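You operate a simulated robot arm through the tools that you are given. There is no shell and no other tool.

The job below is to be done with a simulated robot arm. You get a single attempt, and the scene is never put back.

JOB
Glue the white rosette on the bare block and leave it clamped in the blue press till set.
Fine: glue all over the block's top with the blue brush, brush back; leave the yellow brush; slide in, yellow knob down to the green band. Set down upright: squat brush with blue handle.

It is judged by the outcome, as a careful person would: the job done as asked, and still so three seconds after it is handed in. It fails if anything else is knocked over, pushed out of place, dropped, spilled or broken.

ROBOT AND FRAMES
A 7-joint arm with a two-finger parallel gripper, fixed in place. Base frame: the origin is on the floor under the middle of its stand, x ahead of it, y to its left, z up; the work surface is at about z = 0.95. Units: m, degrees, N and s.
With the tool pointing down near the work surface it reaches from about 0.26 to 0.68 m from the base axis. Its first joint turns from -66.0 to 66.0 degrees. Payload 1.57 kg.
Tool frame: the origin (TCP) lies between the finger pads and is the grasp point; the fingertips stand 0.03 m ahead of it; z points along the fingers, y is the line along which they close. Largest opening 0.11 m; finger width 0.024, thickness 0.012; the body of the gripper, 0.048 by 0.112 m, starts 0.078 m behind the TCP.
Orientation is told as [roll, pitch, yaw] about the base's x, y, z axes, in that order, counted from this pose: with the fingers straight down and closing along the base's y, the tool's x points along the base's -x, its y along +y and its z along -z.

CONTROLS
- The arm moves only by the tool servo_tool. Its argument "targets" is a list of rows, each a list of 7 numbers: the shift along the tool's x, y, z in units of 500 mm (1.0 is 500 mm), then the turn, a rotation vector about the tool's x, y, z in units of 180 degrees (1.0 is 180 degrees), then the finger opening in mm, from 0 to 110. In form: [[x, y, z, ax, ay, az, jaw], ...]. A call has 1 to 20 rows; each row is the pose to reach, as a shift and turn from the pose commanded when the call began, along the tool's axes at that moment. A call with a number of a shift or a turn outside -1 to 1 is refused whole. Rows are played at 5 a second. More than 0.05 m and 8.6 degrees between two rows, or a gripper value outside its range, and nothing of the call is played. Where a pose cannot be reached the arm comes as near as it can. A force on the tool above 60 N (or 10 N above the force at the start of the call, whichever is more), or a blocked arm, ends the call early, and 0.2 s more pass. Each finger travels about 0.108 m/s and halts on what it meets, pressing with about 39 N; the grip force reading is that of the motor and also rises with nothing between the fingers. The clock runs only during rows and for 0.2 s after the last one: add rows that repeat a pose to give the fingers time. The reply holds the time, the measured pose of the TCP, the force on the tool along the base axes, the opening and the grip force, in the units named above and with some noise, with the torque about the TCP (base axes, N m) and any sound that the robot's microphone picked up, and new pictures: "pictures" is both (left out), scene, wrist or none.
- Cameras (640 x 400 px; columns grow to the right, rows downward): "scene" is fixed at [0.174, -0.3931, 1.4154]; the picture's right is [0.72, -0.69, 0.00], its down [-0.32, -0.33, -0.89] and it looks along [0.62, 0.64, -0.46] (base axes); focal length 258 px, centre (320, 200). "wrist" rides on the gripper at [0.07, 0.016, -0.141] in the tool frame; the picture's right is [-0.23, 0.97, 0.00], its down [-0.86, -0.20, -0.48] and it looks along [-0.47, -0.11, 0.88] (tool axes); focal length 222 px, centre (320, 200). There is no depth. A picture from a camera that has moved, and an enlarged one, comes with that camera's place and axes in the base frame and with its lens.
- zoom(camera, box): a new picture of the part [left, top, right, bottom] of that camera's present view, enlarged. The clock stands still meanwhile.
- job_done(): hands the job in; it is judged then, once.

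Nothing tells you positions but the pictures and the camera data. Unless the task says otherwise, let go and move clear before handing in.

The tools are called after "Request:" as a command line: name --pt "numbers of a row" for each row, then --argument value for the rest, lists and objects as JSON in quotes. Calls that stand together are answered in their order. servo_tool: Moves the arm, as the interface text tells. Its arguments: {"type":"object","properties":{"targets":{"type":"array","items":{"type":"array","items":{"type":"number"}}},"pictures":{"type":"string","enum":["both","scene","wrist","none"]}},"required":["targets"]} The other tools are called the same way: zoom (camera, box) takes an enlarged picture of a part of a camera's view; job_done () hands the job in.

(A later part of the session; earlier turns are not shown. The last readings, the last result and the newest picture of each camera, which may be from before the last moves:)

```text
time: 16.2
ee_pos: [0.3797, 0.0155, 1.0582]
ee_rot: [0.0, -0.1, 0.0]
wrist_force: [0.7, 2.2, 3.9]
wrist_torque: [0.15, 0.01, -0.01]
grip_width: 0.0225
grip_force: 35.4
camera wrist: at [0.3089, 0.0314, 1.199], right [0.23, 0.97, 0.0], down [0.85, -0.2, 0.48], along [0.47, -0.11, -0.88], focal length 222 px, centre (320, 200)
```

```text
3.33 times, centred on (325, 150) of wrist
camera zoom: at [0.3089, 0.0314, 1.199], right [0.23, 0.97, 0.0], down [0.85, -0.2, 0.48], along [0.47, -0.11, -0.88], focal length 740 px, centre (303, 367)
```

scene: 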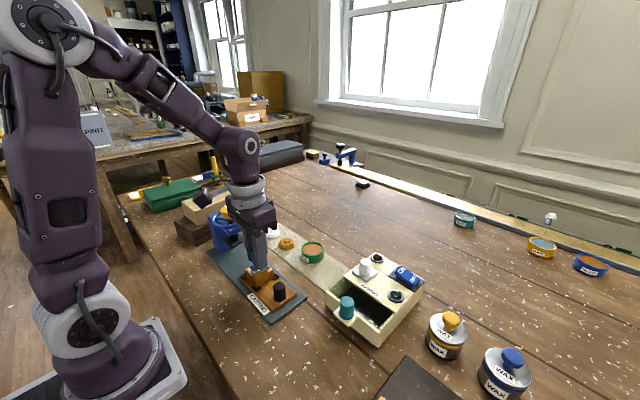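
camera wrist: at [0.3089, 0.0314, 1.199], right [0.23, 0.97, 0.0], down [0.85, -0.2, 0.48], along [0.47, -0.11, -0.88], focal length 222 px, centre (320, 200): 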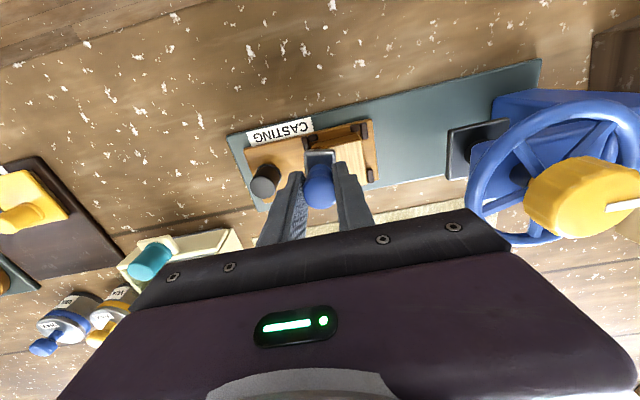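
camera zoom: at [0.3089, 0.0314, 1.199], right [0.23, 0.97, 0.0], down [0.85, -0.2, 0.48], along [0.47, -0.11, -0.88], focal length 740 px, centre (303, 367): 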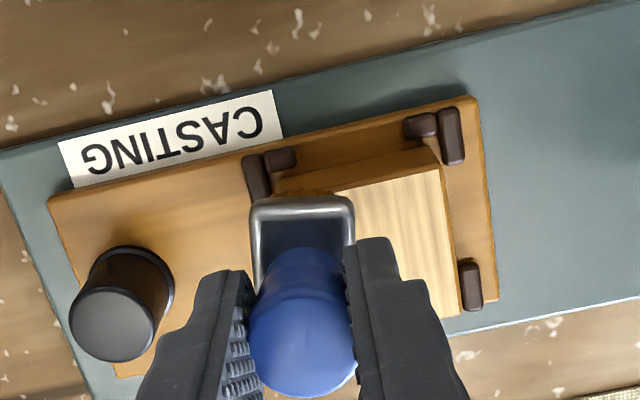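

There's now light contact of about 4 N. I'll sweep once more about a millimetre lower, then lift clear to see whether glue is going on.

Request:
servo_tool --pt "0 0 0.0024 0 0 0 10" --pt "0 0.02 0.0024 0 0 0 10" --pt "0 0.04 0.0024 0 0 0 10" --pt "0 0.06 0.0024 0 0 0 10" --pt "0 0.076 0.0024 0 0 0 10" --pt "0 0.076 0.0024 0 0 0 10"

Request:
zoom --camera "scene" --box '[220, 230, 320, 320]'

Request:
zoom --camera "wrist" --box '[250, 90, 400, 210]'

```text
time: 17.6
ee_pos: [0.3802, 0.0538, 1.0573]
ee_rot: [0.0, -0.1, 0.1]
wrist_force: [1.5, -0.1, 25.5]
wrist_torque: [0.09, -0.22, 0.01]
grip_width: 0.0222
grip_force: 35.0
camera wrist: at [0.3084, 0.0698, 1.1984], right [0.23, 0.97, 0.0], down [0.85, -0.2, 0.48], along [0.47, -0.11, -0.88], focal length 222 px, centre (320, 200)
```

scene: 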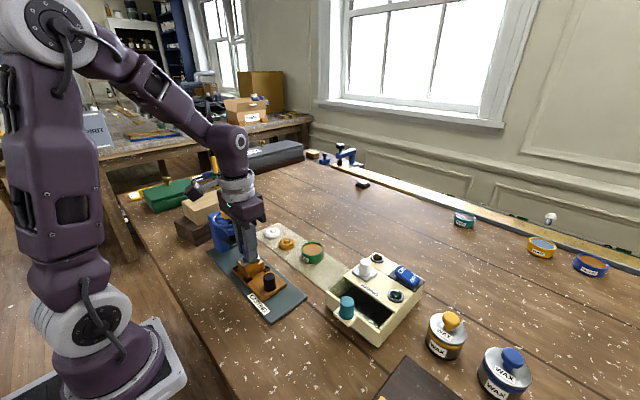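
wrist: 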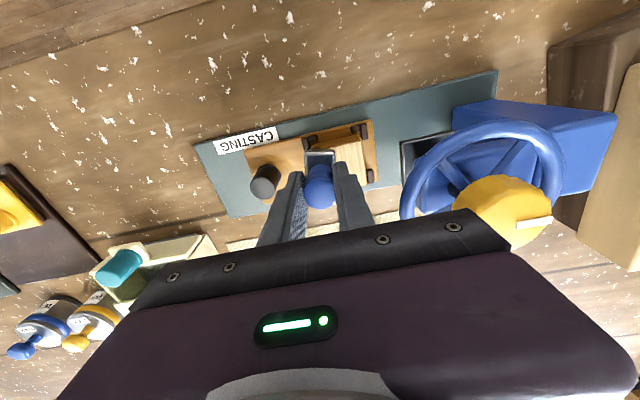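

```text
4.44 times, centred on (270, 275) of scene
camera zoom: at [0.1737, -0.3932, 1.4154], right [0.72, -0.69, 0.0], down [-0.32, -0.33, -0.89], along [0.62, 0.64, -0.46], focal length 1149 px, centre (542, -133)
```

zoom: 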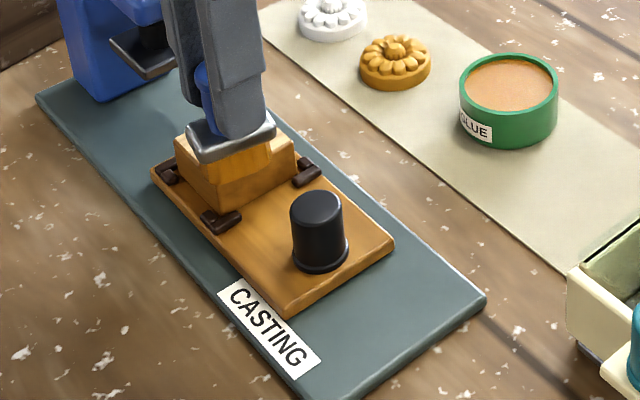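

```text
3.33 times, centred on (325, 150) of wrist
camera zoom: at [0.3084, 0.0698, 1.1984], right [0.23, 0.97, 0.0], down [0.85, -0.2, 0.48], along [0.47, -0.11, -0.88], focal length 740 px, centre (303, 367)
```

zoom: 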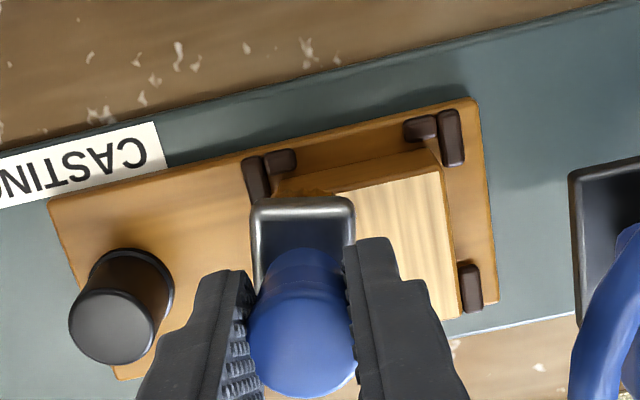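

The brush dragged the carriage about 38 mm toward the press because I pressed too hard (25 N), so the slide moves freely along y. I'll lift off, move the brush aside and look at the block's top.

Request:
servo_tool --pt "0 0 -0.02 0 0 0 10" --pt "0 -0.02 -0.06 0 0 0 10" --pt "-0.06 -0.05 -0.07 0 0 0 10" --pt "-0.12 -0.05 -0.07 0 0 0 10" --pt "-0.12 -0.05 -0.07 0 0 0 10"

Request:
zoom --camera "scene" --box '[220, 230, 320, 320]'

Request:
zoom --camera "wrist" --box '[270, 20, 450, 140]'

```text
time: 18.8
ee_pos: [0.4382, 0.031, 1.0893]
ee_rot: [0.0, 0.1, 0.0]
wrist_force: [-0.2, 0.4, -1.4]
wrist_torque: [-0.01, 0.0, 0.0]
grip_width: 0.0222
grip_force: 35.0
camera wrist: at [0.3678, 0.0459, 1.2317], right [0.23, 0.97, 0.0], down [0.86, -0.2, 0.48], along [0.47, -0.11, -0.88], focal length 222 px, centre (320, 200)
```

scene: 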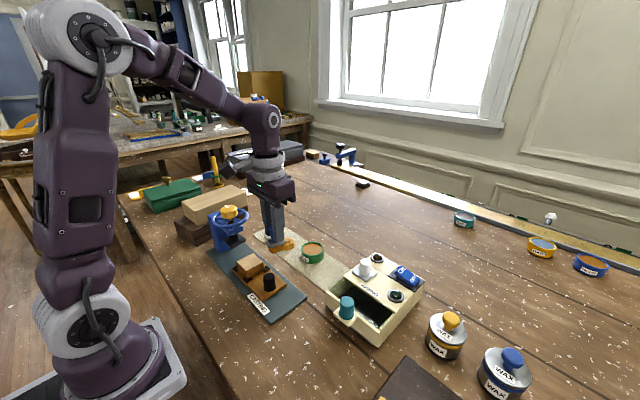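
wrist: 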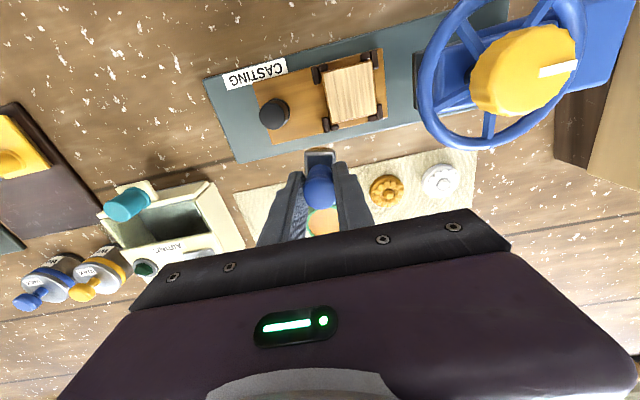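

```text
4.44 times, centred on (270, 275) of scene
camera zoom: at [0.174, -0.3931, 1.4153], right [0.72, -0.69, 0.0], down [-0.32, -0.33, -0.89], along [0.62, 0.64, -0.46], focal length 1149 px, centre (542, -133)
```

zoom: 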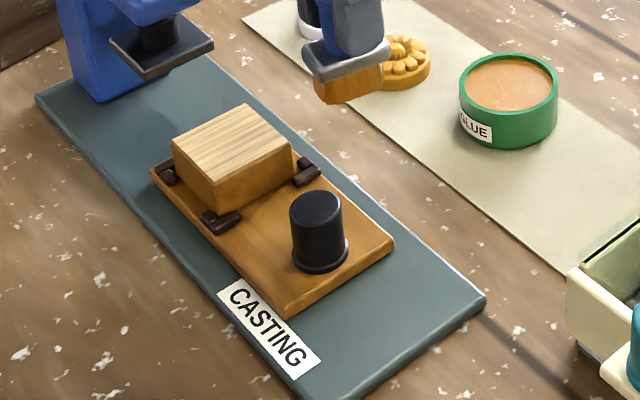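

```text
3.33 times, centred on (360, 80) of wrist
camera zoom: at [0.3678, 0.0459, 1.2317], right [0.23, 0.97, 0.0], down [0.86, -0.2, 0.48], along [0.47, -0.11, -0.88], focal length 740 px, centre (187, 600)
```

zoom: 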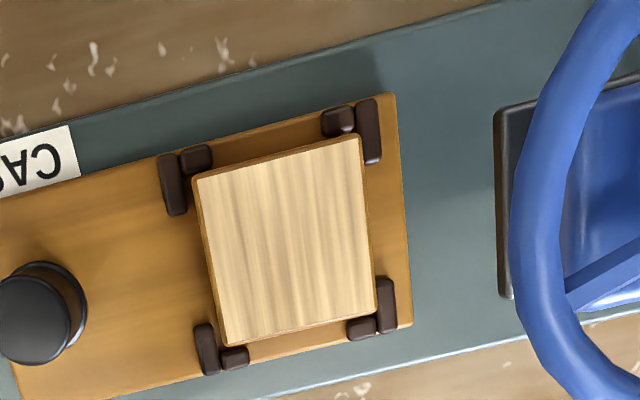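

I see no clear glue mark on the block yet. I'll look more closely at the top and at the bristles.

Request:
zoom --camera "wrist" --box '[315, 55, 385, 120]'

Request:
zoom --camera "scene" --box '[230, 240, 300, 290]'

Request:
zoom --camera "scene" --box '[255, 200, 325, 260]'

```text
6.15 times, centred on (350, 88) of wrist
camera zoom: at [0.3678, 0.0459, 1.2317], right [0.23, 0.97, 0.0], down [0.86, -0.2, 0.48], along [0.47, -0.11, -0.88], focal length 1367 px, centre (135, 892)
```

zoom: 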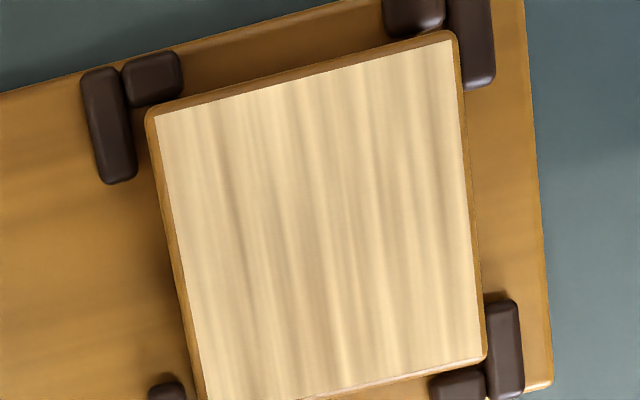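

```text
8.00 times, centred on (265, 265) of scene
camera zoom: at [0.174, -0.3931, 1.4153], right [0.72, -0.69, 0.0], down [-0.32, -0.33, -0.89], along [0.62, 0.64, -0.46], focal length 2067 px, centre (760, -320)
```

zoom: 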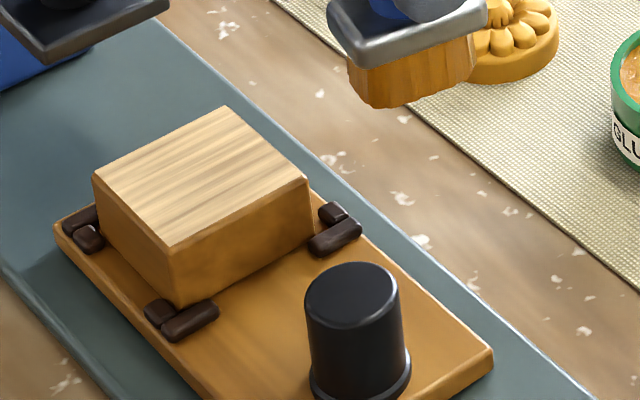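

```text
6.67 times, centred on (290, 230) of scene
camera zoom: at [0.174, -0.3931, 1.4153], right [0.72, -0.69, 0.0], down [-0.32, -0.33, -0.89], along [0.62, 0.64, -0.46], focal length 1723 px, centre (520, 0)
```

zoom: 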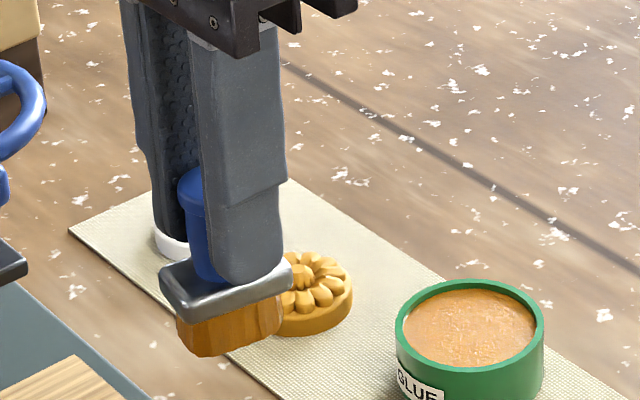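

The top is still bare; the brush only skimmed it and then carried the carriage along. I'll set the brush on the block with moderate force and draw it toward -y, which should bring the carriage back to its start stop and then make a real sliding stroke.

Request:
servo_tool --pt "0.05 0.04 0 0 0 0 10" --pt "0.102 0.078 0 0 0 0 10" --pt "0.102 0.078 0.04 0 0 0 10" --pt "0.102 0.078 0.06 0 0 0 10" --pt "0.102 0.078 0.068 0 0 0 10" --pt "0.102 0.06 0.068 0 0 0 10" --pt "0.102 0.04 0.068 0 0 0 10" --pt "0.102 0.02 0.068 0 0 0 10" --pt "0.102 0.0 0.068 0 0 0 10" --pt "0.102 -0.02 0.068 0 0 0 10" --pt "0.102 -0.036 0.068 0 0 0 10"

Request:
zoom --camera "scene" --box '[220, 230, 320, 320]'

Request:
zoom --camera "wrist" --box '[250, 90, 400, 210]'

```text
time: 21.2
ee_pos: [0.39, 0.0124, 1.0587]
ee_rot: [0.0, 0.0, 0.0]
wrist_force: [0.4, -0.2, -0.1]
wrist_torque: [0.02, -0.03, 0.01]
grip_width: 0.0223
grip_force: 34.1
camera wrist: at [0.3197, 0.0272, 1.199], right [0.23, 0.97, 0.0], down [0.85, -0.2, 0.48], along [0.47, -0.11, -0.88], focal length 222 px, centre (320, 200)
```

scene: 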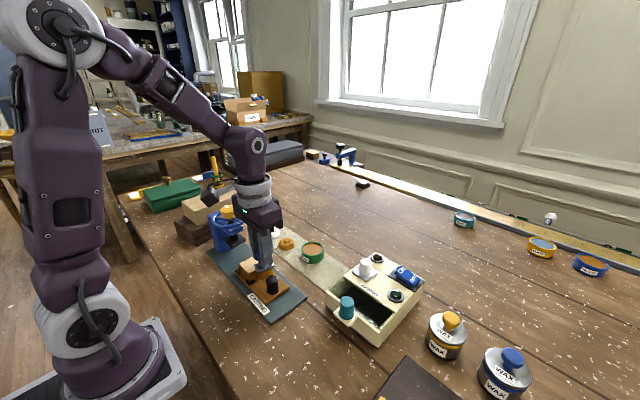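
wrist: 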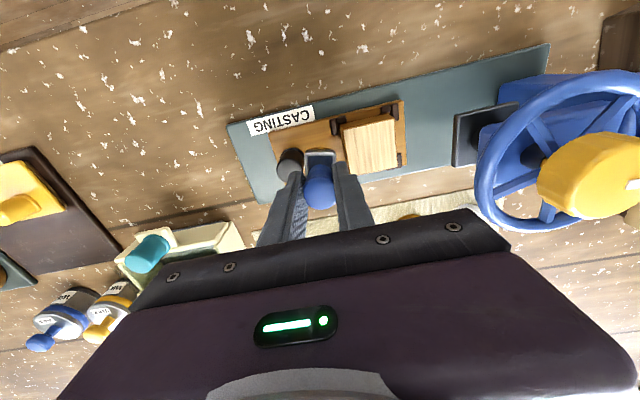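

```text
4.44 times, centred on (270, 275) of scene
camera zoom: at [0.174, -0.3931, 1.4153], right [0.72, -0.69, 0.0], down [-0.32, -0.33, -0.89], along [0.62, 0.64, -0.46], focal length 1149 px, centre (542, -133)
```

zoom: 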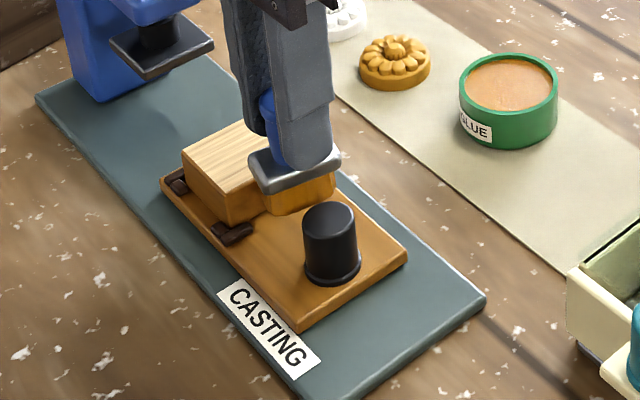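

```text
3.33 times, centred on (325, 150) of wrist
camera zoom: at [0.3197, 0.0272, 1.199], right [0.23, 0.97, 0.0], down [0.85, -0.2, 0.48], along [0.47, -0.11, -0.88], focal length 740 px, centre (303, 367)
```

zoom: 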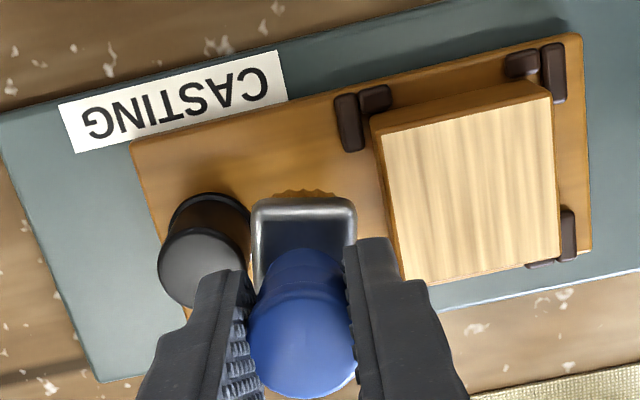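

The brush slid over the block and came off its -y side next to the black knob, with no contact force now. I'll zoom in to see whether any glue went on.

Request:
zoom --camera "wrist" --box '[325, 95, 395, 180]'

Request:
zoom --camera "scene" --box '[235, 245, 305, 300]'

```text
4.71 times, centred on (360, 138) of wrist
camera zoom: at [0.3197, 0.0272, 1.199], right [0.23, 0.97, 0.0], down [0.85, -0.2, 0.48], along [0.47, -0.11, -0.88], focal length 1045 px, centre (132, 494)
```

zoom: 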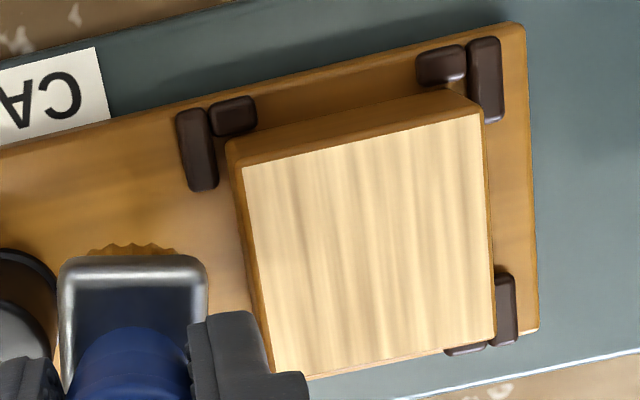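

```text
7.27 times, centred on (270, 272) of scene
camera zoom: at [0.174, -0.3931, 1.4153], right [0.72, -0.69, 0.0], down [-0.32, -0.33, -0.89], along [0.62, 0.64, -0.46], focal length 1880 px, centre (684, -327)
```

zoom: 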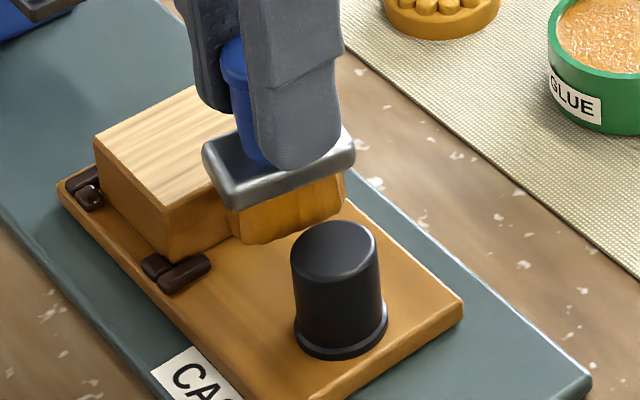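

There's still no glue, so contact has been too intermittent along the free slide direction. I'll lift, turn the gripper 90° and stroke along x, which the carriage can't follow.

Request:
servo_tool --pt "0 0 -0.02 0 0 0 10" --pt "0 0.02 -0.06 0 0 0 10" --pt "0 0.05 -0.08 0 0 0 10" --pt "0 0.07 -0.08 0 0 -0.04 10" --pt "0 0.08 -0.08 0 0 -0.08 10" --pt "0 0.08 -0.08 0 0 -0.12 10" --pt "0 0.08 -0.08 0 0 -0.16 10" --pt "0 0.08 -0.08 0 0 -0.2 10" --pt "0 0.08 -0.08 0 0 -0.24 10" --pt "0 0.08 -0.08 0 0 -0.28 10" --pt "0 0.08 -0.08 0 0 -0.32 10" --pt "0 0.08 -0.08 0 0 -0.36 10" --pt "0 0.08 -0.08 0 0 -0.4 10" --pt "0 0.08 -0.08 0 0 -0.44 10" --pt "0 0.08 -0.08 0 0 -0.48 10" --pt "0 0.08 -0.08 0 0 -0.5 10" --pt "0 0.08 -0.08 0 0 -0.5 10"

Request:
zoom --camera "scene" --box '[220, 230, 320, 320]'

```text
time: 24.8
ee_pos: [0.389, 0.0523, 1.0973]
ee_rot: [0.1, 0.1, 90.1]
wrist_force: [0.9, -0.4, -0.3]
wrist_torque: [-0.03, -0.01, 0.02]
grip_width: 0.0222
grip_force: 34.9
camera wrist: at [0.3719, -0.0191, 1.2395], right [-0.97, 0.23, 0.0], down [0.2, 0.86, 0.48], along [0.11, 0.47, -0.88], focal length 222 px, centre (320, 200)
```

scene: 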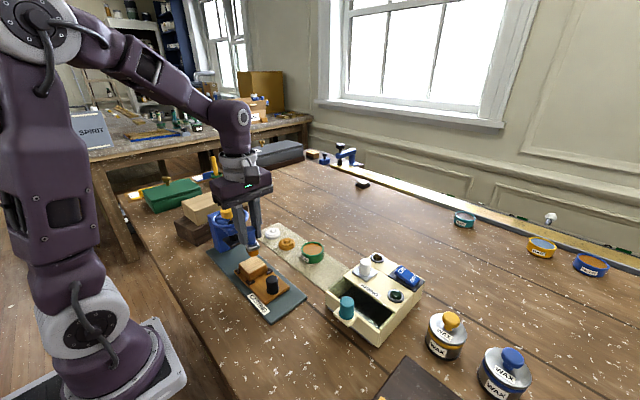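
wrist: 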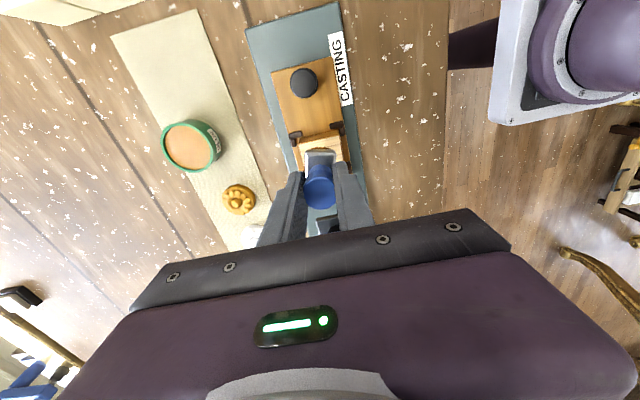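

```text
4.44 times, centred on (270, 275) of scene
camera zoom: at [0.174, -0.3931, 1.4153], right [0.72, -0.69, 0.0], down [-0.32, -0.33, -0.89], along [0.62, 0.64, -0.46], focal length 1149 px, centre (542, -133)
```

zoom: 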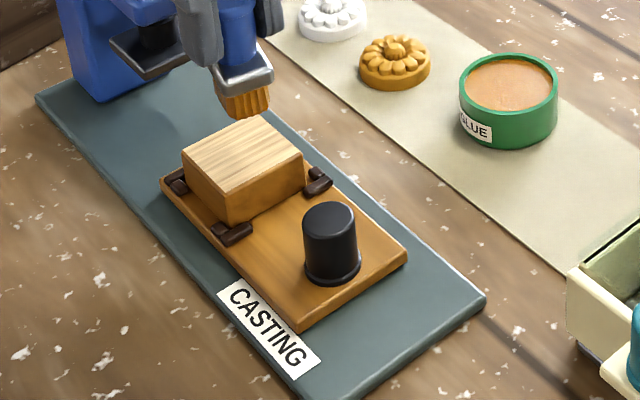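

The gripper has turned to yaw 90° with the brush's long side along y. I'll lower onto the block at its -x side and stroke along +x, then check the force and any mark.

Request:
servo_tool --pt "0 0.034 0 0 0 0 10" --pt "0 0.034 0.04 0 0 0 10" --pt "0 0.034 0.07 0 0 0 10" --pt "0 0.034 0.081 0 0 0 10" --pt "0 0.018 0.081 0 0 0 10" --pt "0 0.002 0.081 0 0 0 10" --pt "0 -0.014 0.081 0 0 0 10" --pt "0 -0.03 0.081 0 0 0 10"

Request:
zoom --camera "scene" --box '[220, 230, 320, 320]'

Request:
zoom --camera "wrist" --box '[250, 90, 400, 210]'

```text
time: 26.6
ee_pos: [0.4043, 0.0515, 1.06]
ee_rot: [0.0, 0.0, 90.0]
wrist_force: [-0.4, 0.1, -0.8]
wrist_torque: [-0.04, 0.0, -0.03]
grip_width: 0.0223
grip_force: 33.9
camera wrist: at [0.3874, -0.0183, 1.2], right [-0.97, 0.23, 0.0], down [0.2, 0.85, 0.48], along [0.11, 0.47, -0.88], focal length 222 px, centre (320, 200)
```

scene: 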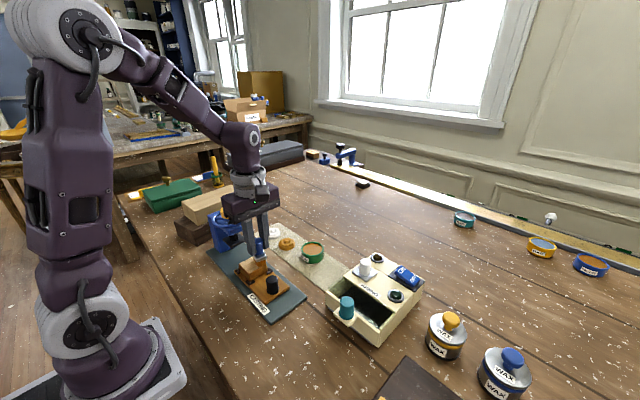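
wrist: 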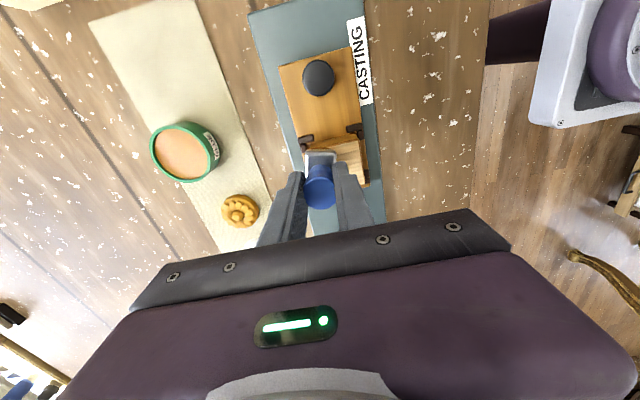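

```text
4.44 times, centred on (270, 275) of scene
camera zoom: at [0.174, -0.3931, 1.4153], right [0.72, -0.69, 0.0], down [-0.32, -0.33, -0.89], along [0.62, 0.64, -0.46], focal length 1149 px, centre (542, -133)
```

zoom: 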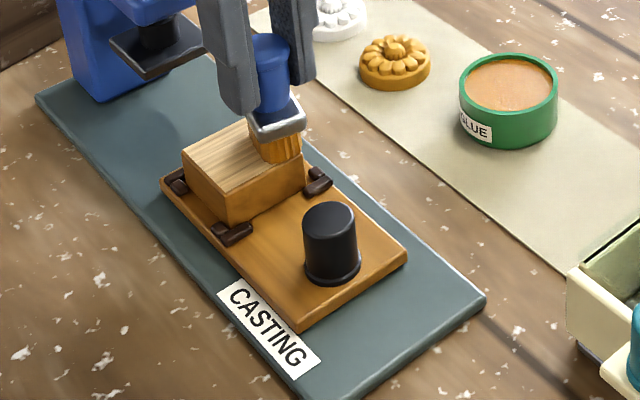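

```text
3.33 times, centred on (325, 150) of wrist
camera zoom: at [0.3874, -0.0183, 1.2], right [-0.97, 0.23, 0.0], down [0.2, 0.85, 0.48], along [0.11, 0.47, -0.88], focal length 740 px, centre (303, 367)
```

zoom: 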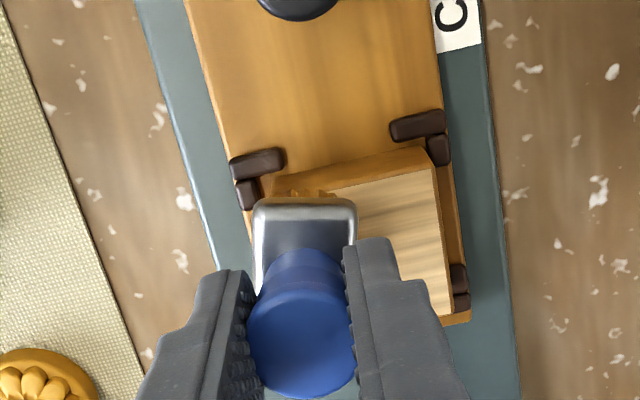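

The force reads zero, so this stroke wasn't touching. I'll lower in small steps here at the +x side until there's a light, steady force.

Request:
servo_tool --pt "0 0 0.001 0 0 0 10" --pt "0 0 0.002 0 0 0 10" --pt "0 0 0.002 0 0 0 10" --pictures "none"

```text
time: 27.4
ee_pos: [0.4041, 0.0512, 1.0574]
ee_rot: [-0.2, 0.1, 90.0]
wrist_force: [1.9, 1.1, 4.0]
wrist_torque: [0.01, -0.07, -0.03]
grip_width: 0.0222
grip_force: 35.0
```

Contact at about 4 N. I'll press a touch more and stroke back along -x, then look.

Request:
servo_tool --pt "0 0 0.001 0 0 0 10" --pt "0 0.012 0.001 0 0 0 10" --pt "0 0.024 0.001 0 0 0 10" --pt "0 0.036 0.001 0 0 0 10" --pt "0 0.048 0.001 0 0 0 10" --pt "0 0.064 0.001 0 0 0 10"

Request:
zoom --camera "scene" --box '[220, 230, 320, 320]'

Request:
zoom --camera "wrist" --box '[250, 90, 400, 210]'

```text
time: 28.8
ee_pos: [0.3725, 0.0499, 1.0576]
ee_rot: [-0.1, 0.0, 90.1]
wrist_force: [11.1, 0.7, 28.2]
wrist_torque: [0.06, -0.7, 0.01]
grip_width: 0.0221
grip_force: 35.1
camera wrist: at [0.3548, -0.0202, 1.1981], right [-0.97, 0.23, 0.0], down [0.2, 0.86, 0.48], along [0.11, 0.47, -0.88], focal length 222 px, centre (320, 200)
```

scene: 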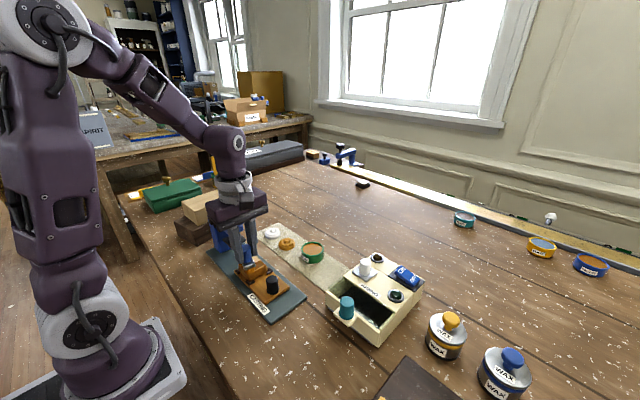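
wrist: 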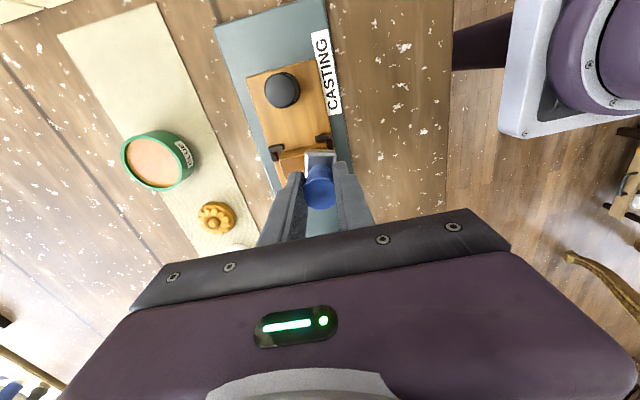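

```text
4.44 times, centred on (270, 275) of scene
camera zoom: at [0.1739, -0.3931, 1.4153], right [0.72, -0.69, 0.0], down [-0.32, -0.33, -0.89], along [0.62, 0.64, -0.46], focal length 1149 px, centre (542, -133)
```

zoom: 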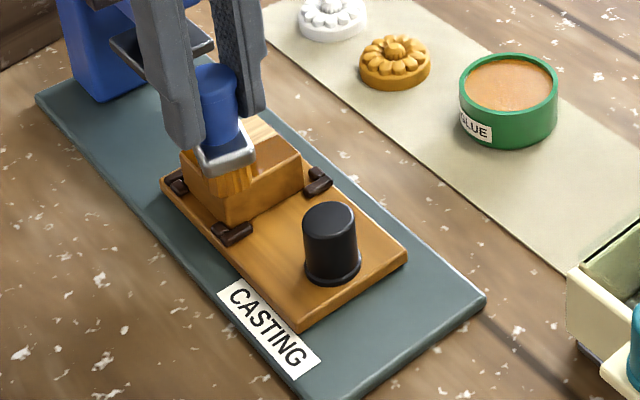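

```text
3.33 times, centred on (325, 150) of wrist
camera zoom: at [0.3548, -0.0202, 1.1981], right [-0.97, 0.23, 0.0], down [0.2, 0.86, 0.48], along [0.11, 0.47, -0.88], focal length 740 px, centre (303, 367)
```

zoom: 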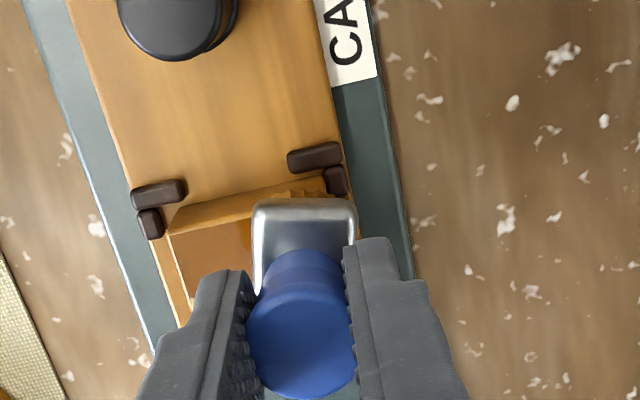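

Glue is going on now: there's a wet amber area behind the stroke, at about 28 N, which is a bit heavy. I'll do a second lane further along +y with lighter pressure.

Request:
servo_tool --pt "0 0 -0.012 0 0 0 10" --pt "-0.038 0 -0.014 0 0 0 10" --pt "-0.038 0 -0.005 0 0 0 10" --pt "-0.038 0 -0.0014 0 0 0 10" --pt "-0.038 -0.012 -0.001 0 0 0 10" --pt "-0.038 -0.024 -0.0006 0 0 0 10" --pt "-0.038 -0.036 -0.0002 0 0 0 10" --pt "-0.038 -0.05 0.0002 0 0 0 10" --pt "-0.038 -0.064 0.0004 0 0 0 10"

Request:
zoom --camera "scene" --box '[220, 230, 320, 320]'

Request:
zoom --camera "wrist" --box '[250, 90, 400, 210]'

```text
time: 30.8
ee_pos: [0.4049, 0.0708, 1.0556]
ee_rot: [0.1, 0.1, 90.1]
wrist_force: [-3.7, -0.3, 5.4]
wrist_torque: [0.03, 0.18, 0.02]
grip_width: 0.0221
grip_force: 35.0
camera wrist: at [0.3868, 0.0006, 1.1974], right [-0.97, 0.23, 0.0], down [0.2, 0.86, 0.48], along [0.11, 0.47, -0.88], focal length 222 px, centre (320, 200)
```

scene: 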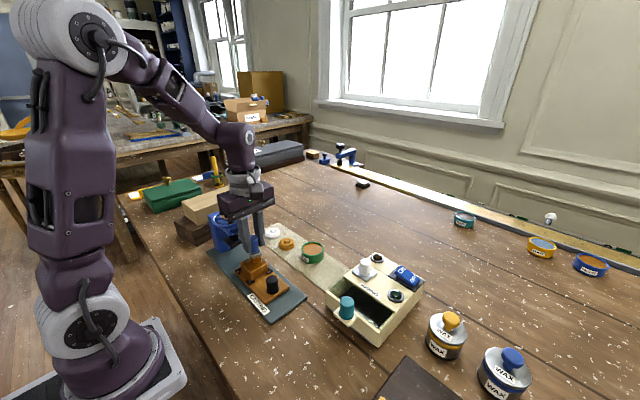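
wrist: 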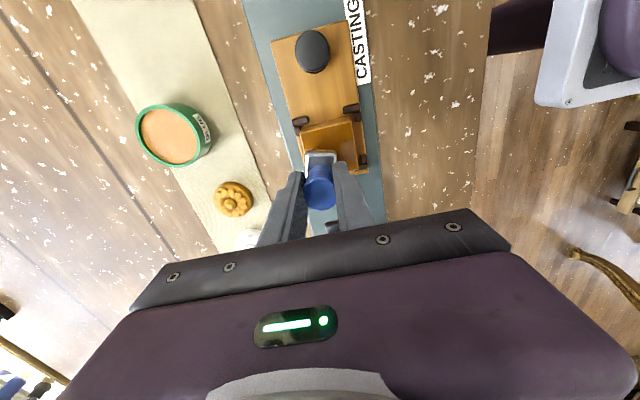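

```text
4.44 times, centred on (270, 275) of scene
camera zoom: at [0.1738, -0.3931, 1.4154], right [0.72, -0.69, 0.0], down [-0.32, -0.33, -0.89], along [0.62, 0.64, -0.46], focal length 1149 px, centre (542, -133)
```

zoom: 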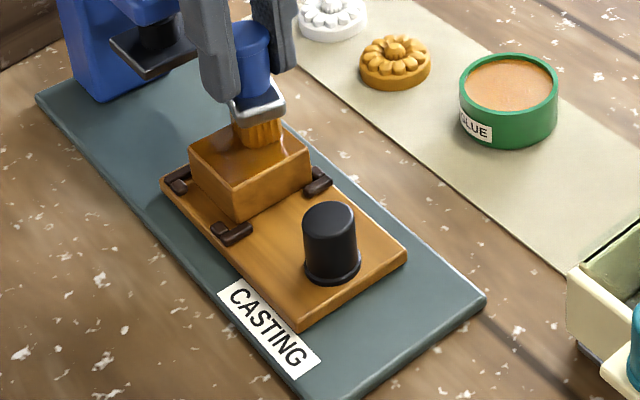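

```text
3.33 times, centred on (325, 150) of wrist
camera zoom: at [0.3868, 0.0006, 1.1974], right [-0.97, 0.23, 0.0], down [0.2, 0.86, 0.48], along [0.11, 0.47, -0.88], focal length 740 px, centre (303, 367)
```

zoom: 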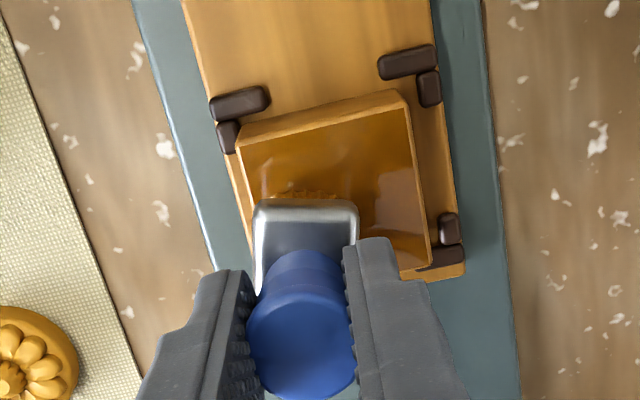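

Most of the top is wet now. I'll lift the brush and move it to +x so I can see how much is covered.

Request:
servo_tool --pt "0 0 -0.03 0 0 0 10" --pt "0.02 -0.04 -0.06 0 0 0 10" --pt "0.02 -0.1 -0.08 0 0 0 10" --pt "0.02 -0.16 -0.08 0 0 0 10" --pt "0.02 -0.16 -0.08 0 0 0 10"

Request:
zoom --camera "scene" --box '[235, 240, 295, 290]'

Request:
zoom --camera "wrist" --box '[360, 60, 500, 180]'

```text
time: 32.0
ee_pos: [0.483, 0.0606, 1.0947]
ee_rot: [0.0, -0.1, 89.9]
wrist_force: [0.6, -0.1, -1.5]
wrist_torque: [-0.02, 0.02, 0.02]
grip_width: 0.0219
grip_force: 34.9
camera wrist: at [0.4663, -0.0093, 1.2367], right [-0.97, 0.23, 0.0], down [0.2, 0.86, 0.48], along [0.11, 0.47, -0.88], focal length 222 px, centre (320, 200)
```

scene: 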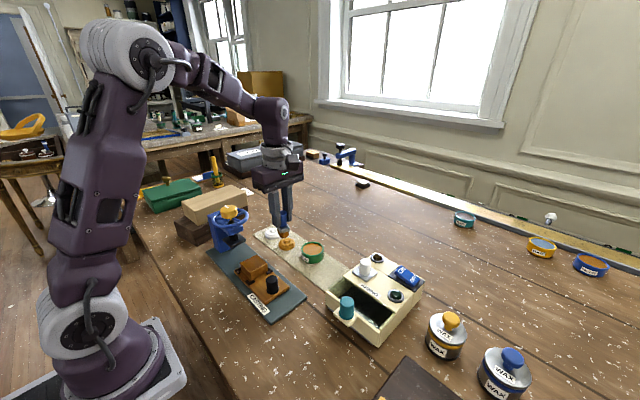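
wrist: 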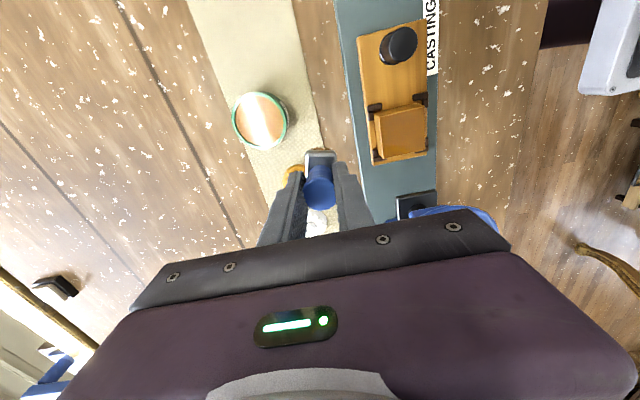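

```text
8.00 times, centred on (265, 265) of scene
camera zoom: at [0.174, -0.3931, 1.4153], right [0.72, -0.69, 0.0], down [-0.32, -0.33, -0.89], along [0.62, 0.64, -0.46], focal length 2067 px, centre (760, -320)
```

zoom: 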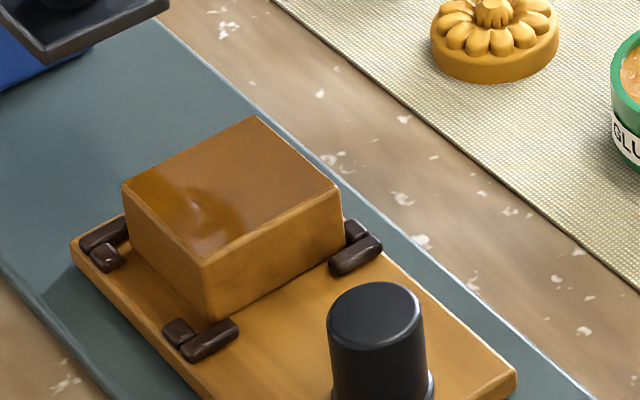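

```text
3.33 times, centred on (430, 120) of wrist
camera zoom: at [0.4663, -0.0093, 1.2367], right [-0.97, 0.23, 0.0], down [0.2, 0.86, 0.48], along [0.11, 0.47, -0.88], focal length 740 px, centre (-47, 467)
```

zoom: 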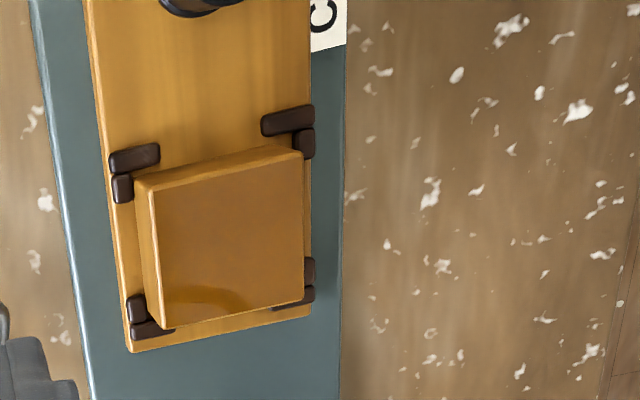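

The top looks evenly amber and glossy. I'll zoom in closer to check the edges and corners for bare spots.

Request:
zoom --camera "wrist" --box '[370, 95, 440, 165]'

Request:
zoom --camera "scene" --box '[245, 250, 285, 285]'

```text
5.71 times, centred on (405, 130) of wrist
camera zoom: at [0.4663, -0.0093, 1.2367], right [-0.97, 0.23, 0.0], down [0.2, 0.86, 0.48], along [0.11, 0.47, -0.88], focal length 1269 px, centre (-166, 600)
```

zoom: 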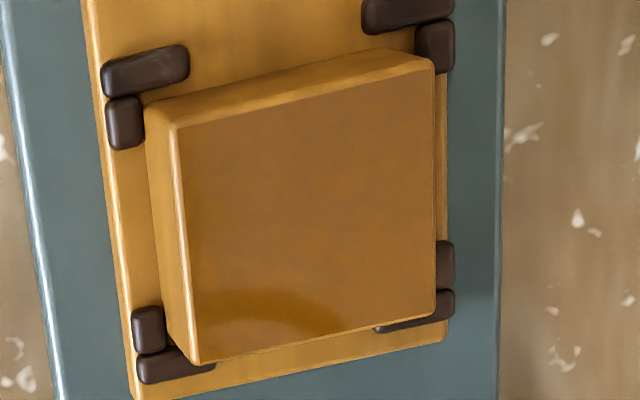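

```text
11.43 times, centred on (265, 268) of scene
camera zoom: at [0.174, -0.3931, 1.4153], right [0.72, -0.69, 0.0], down [-0.32, -0.33, -0.89], along [0.62, 0.64, -0.46], focal length 2953 px, centre (949, -571)
```

zoom: 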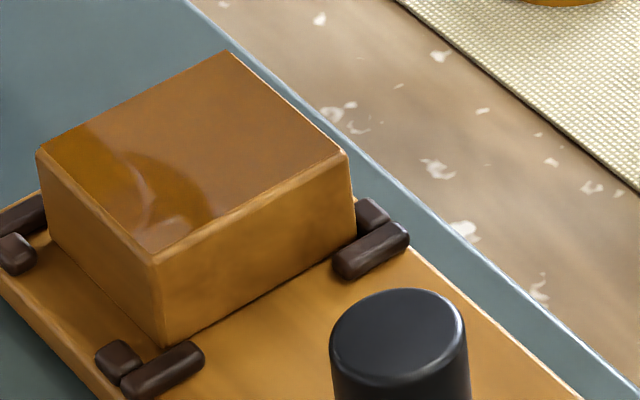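

The whole top is coated edge to edge. Now I'll take the brush back, turning the gripper to yaw 0 and returning above its place on the mat at (0.523, -0.078).

Request:
servo_tool --pt "0 0 -0.02 0 0 0.0 10" --pt "0.02 -0.006 -0.04 0 0 0.04 10" --pt "0.04 -0.012 -0.04 0 0 0.08 10" --pt "0.06 -0.018 -0.04 0 0 0.12 10" --pt "0.085 -0.024 -0.04 0 0 0.16 10" --pt "0.11 -0.03 -0.04 0 0 0.2 10" --pt "0.135 -0.036 -0.04 0 0 0.24 10" --pt "0.16 -0.042 -0.04 0 0 0.28 10" --pt "0.185 -0.05 -0.04 0 0 0.32 10" --pt "0.21 -0.056 -0.04 0 0 0.36 10" --pt "0.235 -0.064 -0.04 0 0 0.4 10" --pt "0.26 -0.07 -0.04 0 0 0.44 10" --pt "0.275 -0.076 -0.04 0 0 0.48 10" --pt "0.28 -0.078 -0.04 0 0 0.5 10" --pt "0.28 -0.078 -0.04 0 0 0.5 10"

Request:
zoom --camera "scene" --box '[290, 200, 390, 290]'

Request:
zoom --camera "wrist" --box '[240, 90, 400, 210]'

```text
time: 35.2
ee_pos: [0.5243, -0.0803, 1.1165]
ee_rot: [0.0, 0.1, -0.1]
wrist_force: [-0.6, 0.5, -0.9]
wrist_torque: [0.02, 0.01, -0.02]
grip_width: 0.022
grip_force: 35.3
camera wrist: at [0.4526, -0.0642, 1.2583], right [0.23, 0.97, 0.0], down [0.85, -0.2, 0.48], along [0.47, -0.11, -0.88], focal length 222 px, centre (320, 200)
```

scene: 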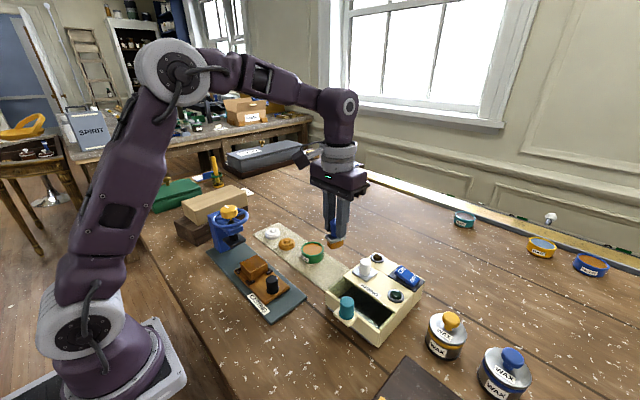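
wrist: 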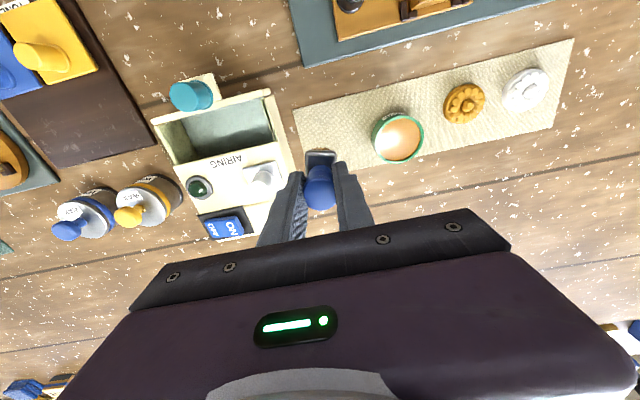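

```text
4.44 times, centred on (340, 245) of scene
camera zoom: at [0.174, -0.3931, 1.4153], right [0.72, -0.69, 0.0], down [-0.32, -0.33, -0.89], along [0.62, 0.64, -0.46], focal length 1149 px, centre (231, 0)
```

zoom: 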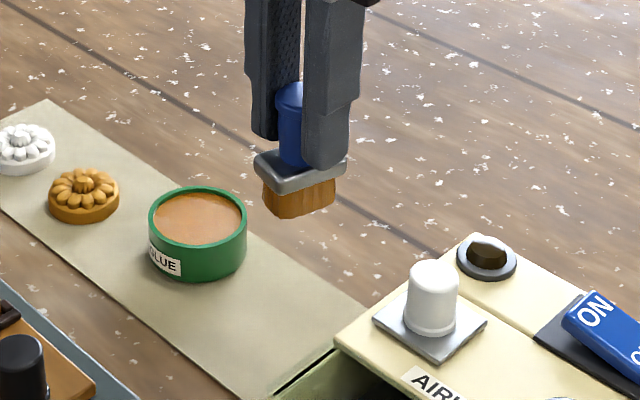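

```text
3.33 times, centred on (320, 150) of wrist
camera zoom: at [0.4526, -0.0642, 1.2583], right [0.23, 0.97, 0.0], down [0.85, -0.2, 0.48], along [0.47, -0.11, -0.88], focal length 740 px, centre (320, 367)
```

zoom: 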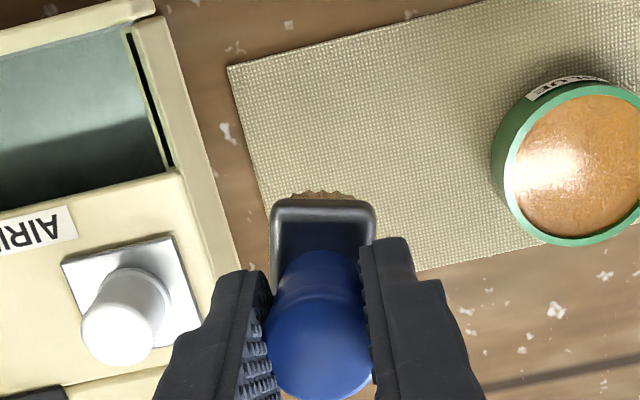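

The brush is back above its spot. I'll lower it to just above the mat and then ease it down while watching the force.

Request:
servo_tool --pt "0 0.005 0.05 0 0 0 10" --pt "0 0.005 0.1 0 0 0 10" --pt "0 0.005 0.15 0 0 0 10" --pt "0 0.005 0.18 0 0 0 10" --pt "0 0.005 0.188 0 0 0 10" --pt "0 0.005 0.191 0 0 0 10" --pt "0 0.005 0.191 0 0 0 10"

Request:
zoom --camera "scene" --box '[300, 220, 380, 290]'

```text
time: 36.8
ee_pos: [0.523, -0.0779, 1.0194]
ee_rot: [0.0, -0.1, 0.0]
wrist_force: [0.5, -0.1, -0.8]
wrist_torque: [0.0, 0.03, 0.0]
grip_width: 0.0219
grip_force: 34.9
camera wrist: at [0.4515, -0.061, 1.1617], right [0.23, 0.97, 0.0], down [0.86, -0.2, 0.48], along [0.47, -0.11, -0.88], focal length 222 px, centre (320, 200)
```

scene: 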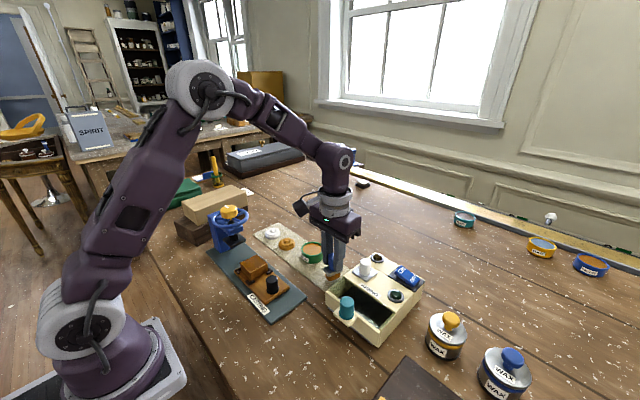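
wrist: 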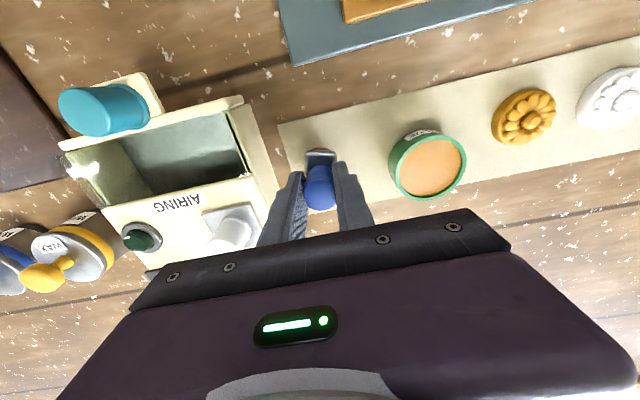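

```text
5.71 times, centred on (340, 255) of scene
camera zoom: at [0.174, -0.3931, 1.4153], right [0.72, -0.69, 0.0], down [-0.32, -0.33, -0.89], along [0.62, 0.64, -0.46], focal length 1477 px, centre (206, -114)
```

zoom: 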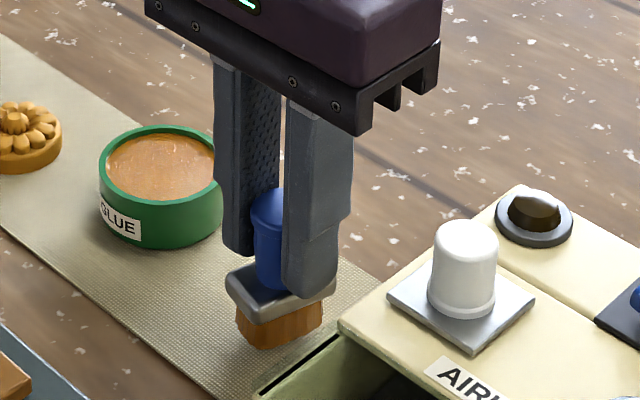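

There's no contact yet, so I'll keep easing down in about 1 mm steps.

Request:
servo_tool --pt "0 0 0.002 0 0 0 10" --pt "0 0 0.004 0 0 0 10" --pt "0 0 0.0046 0 0 0 10" --pt "0 0 0.0046 0 0 0 10" --pictures "none"

```text
time: 37.8
ee_pos: [0.5231, -0.0753, 1.0178]
ee_rot: [0.0, 0.0, 0.0]
wrist_force: [-0.5, 0.7, -0.8]
wrist_torque: [0.02, 0.03, 0.01]
grip_width: 0.0222
grip_force: 35.4
```

Request:
servo_tool --pt "0 0 0.001 0 0 0 10" --pt "0 0 0.002 0 0 0 10" --pt "0 0 0.002 0 0 0 10" --pictures "none"

```text
time: 38.6
ee_pos: [0.5229, -0.0779, 1.0172]
ee_rot: [0.0, 0.0, 0.0]
wrist_force: [0.4, -0.4, -1.1]
wrist_torque: [-0.01, -0.03, 0.0]
grip_width: 0.022
grip_force: 34.5
```

I still see no contact; the brush may sit a millimetre or so higher in the grip after brushing. I'll keep lowering slowly.

Request:
servo_tool --pt "0 0 0.001 0 0 0 10" --pt "0 0 0.002 0 0 0 10" --pt "0 0 0.002 0 0 0 10" --pictures "scene"

Request:
zoom --camera "scene" --box '[310, 230, 360, 290]'

```text
time: 39.4
ee_pos: [0.5236, -0.0786, 1.0147]
ee_rot: [0.0, 0.0, 0.0]
wrist_force: [-1.5, 0.4, -0.4]
wrist_torque: [0.0, 0.01, 0.0]
grip_width: 0.0223
grip_force: 34.9
```

scene: 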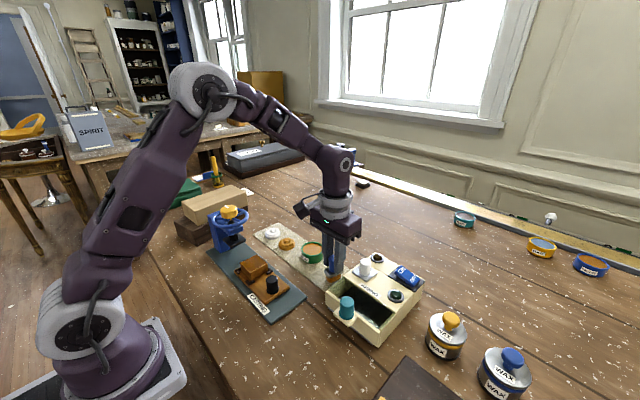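

```text
6.67 times, centred on (335, 260) of scene
camera zoom: at [0.174, -0.3931, 1.4153], right [0.72, -0.69, 0.0], down [-0.32, -0.33, -0.89], along [0.62, 0.64, -0.46], focal length 1723 px, centre (220, -200)
```

zoom: 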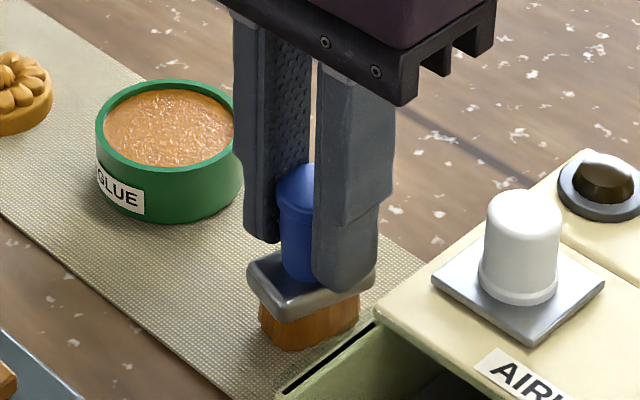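

Request:
servo_tool --pt "0 0 0.001 0 0 0 10" --pt "0 0 0.002 0 0 0 10" --pt "0 0 0.002 0 0 0 10" --pictures "none"

```text
time: 40.2
ee_pos: [0.5237, -0.0769, 1.014]
ee_rot: [0.0, 0.0, 0.0]
wrist_force: [-0.2, 0.0, -1.0]
wrist_torque: [0.02, 0.02, -0.01]
grip_width: 0.022
grip_force: 35.1
```

Request:
servo_tool --pt "0 0 0.001 0 0 0 10" --pt "0 0 0.002 0 0 0 10" --pt "0 0 0.003 0 0 0 10" --pt "0 0 0.003 0 0 0 10" --pictures "none"

```text
time: 41.2
ee_pos: [0.5236, -0.0756, 1.0123]
ee_rot: [-0.1, 0.0, 0.0]
wrist_force: [-1.0, -0.5, 0.0]
wrist_torque: [0.01, 0.03, 0.01]
grip_width: 0.0222
grip_force: 35.5
```

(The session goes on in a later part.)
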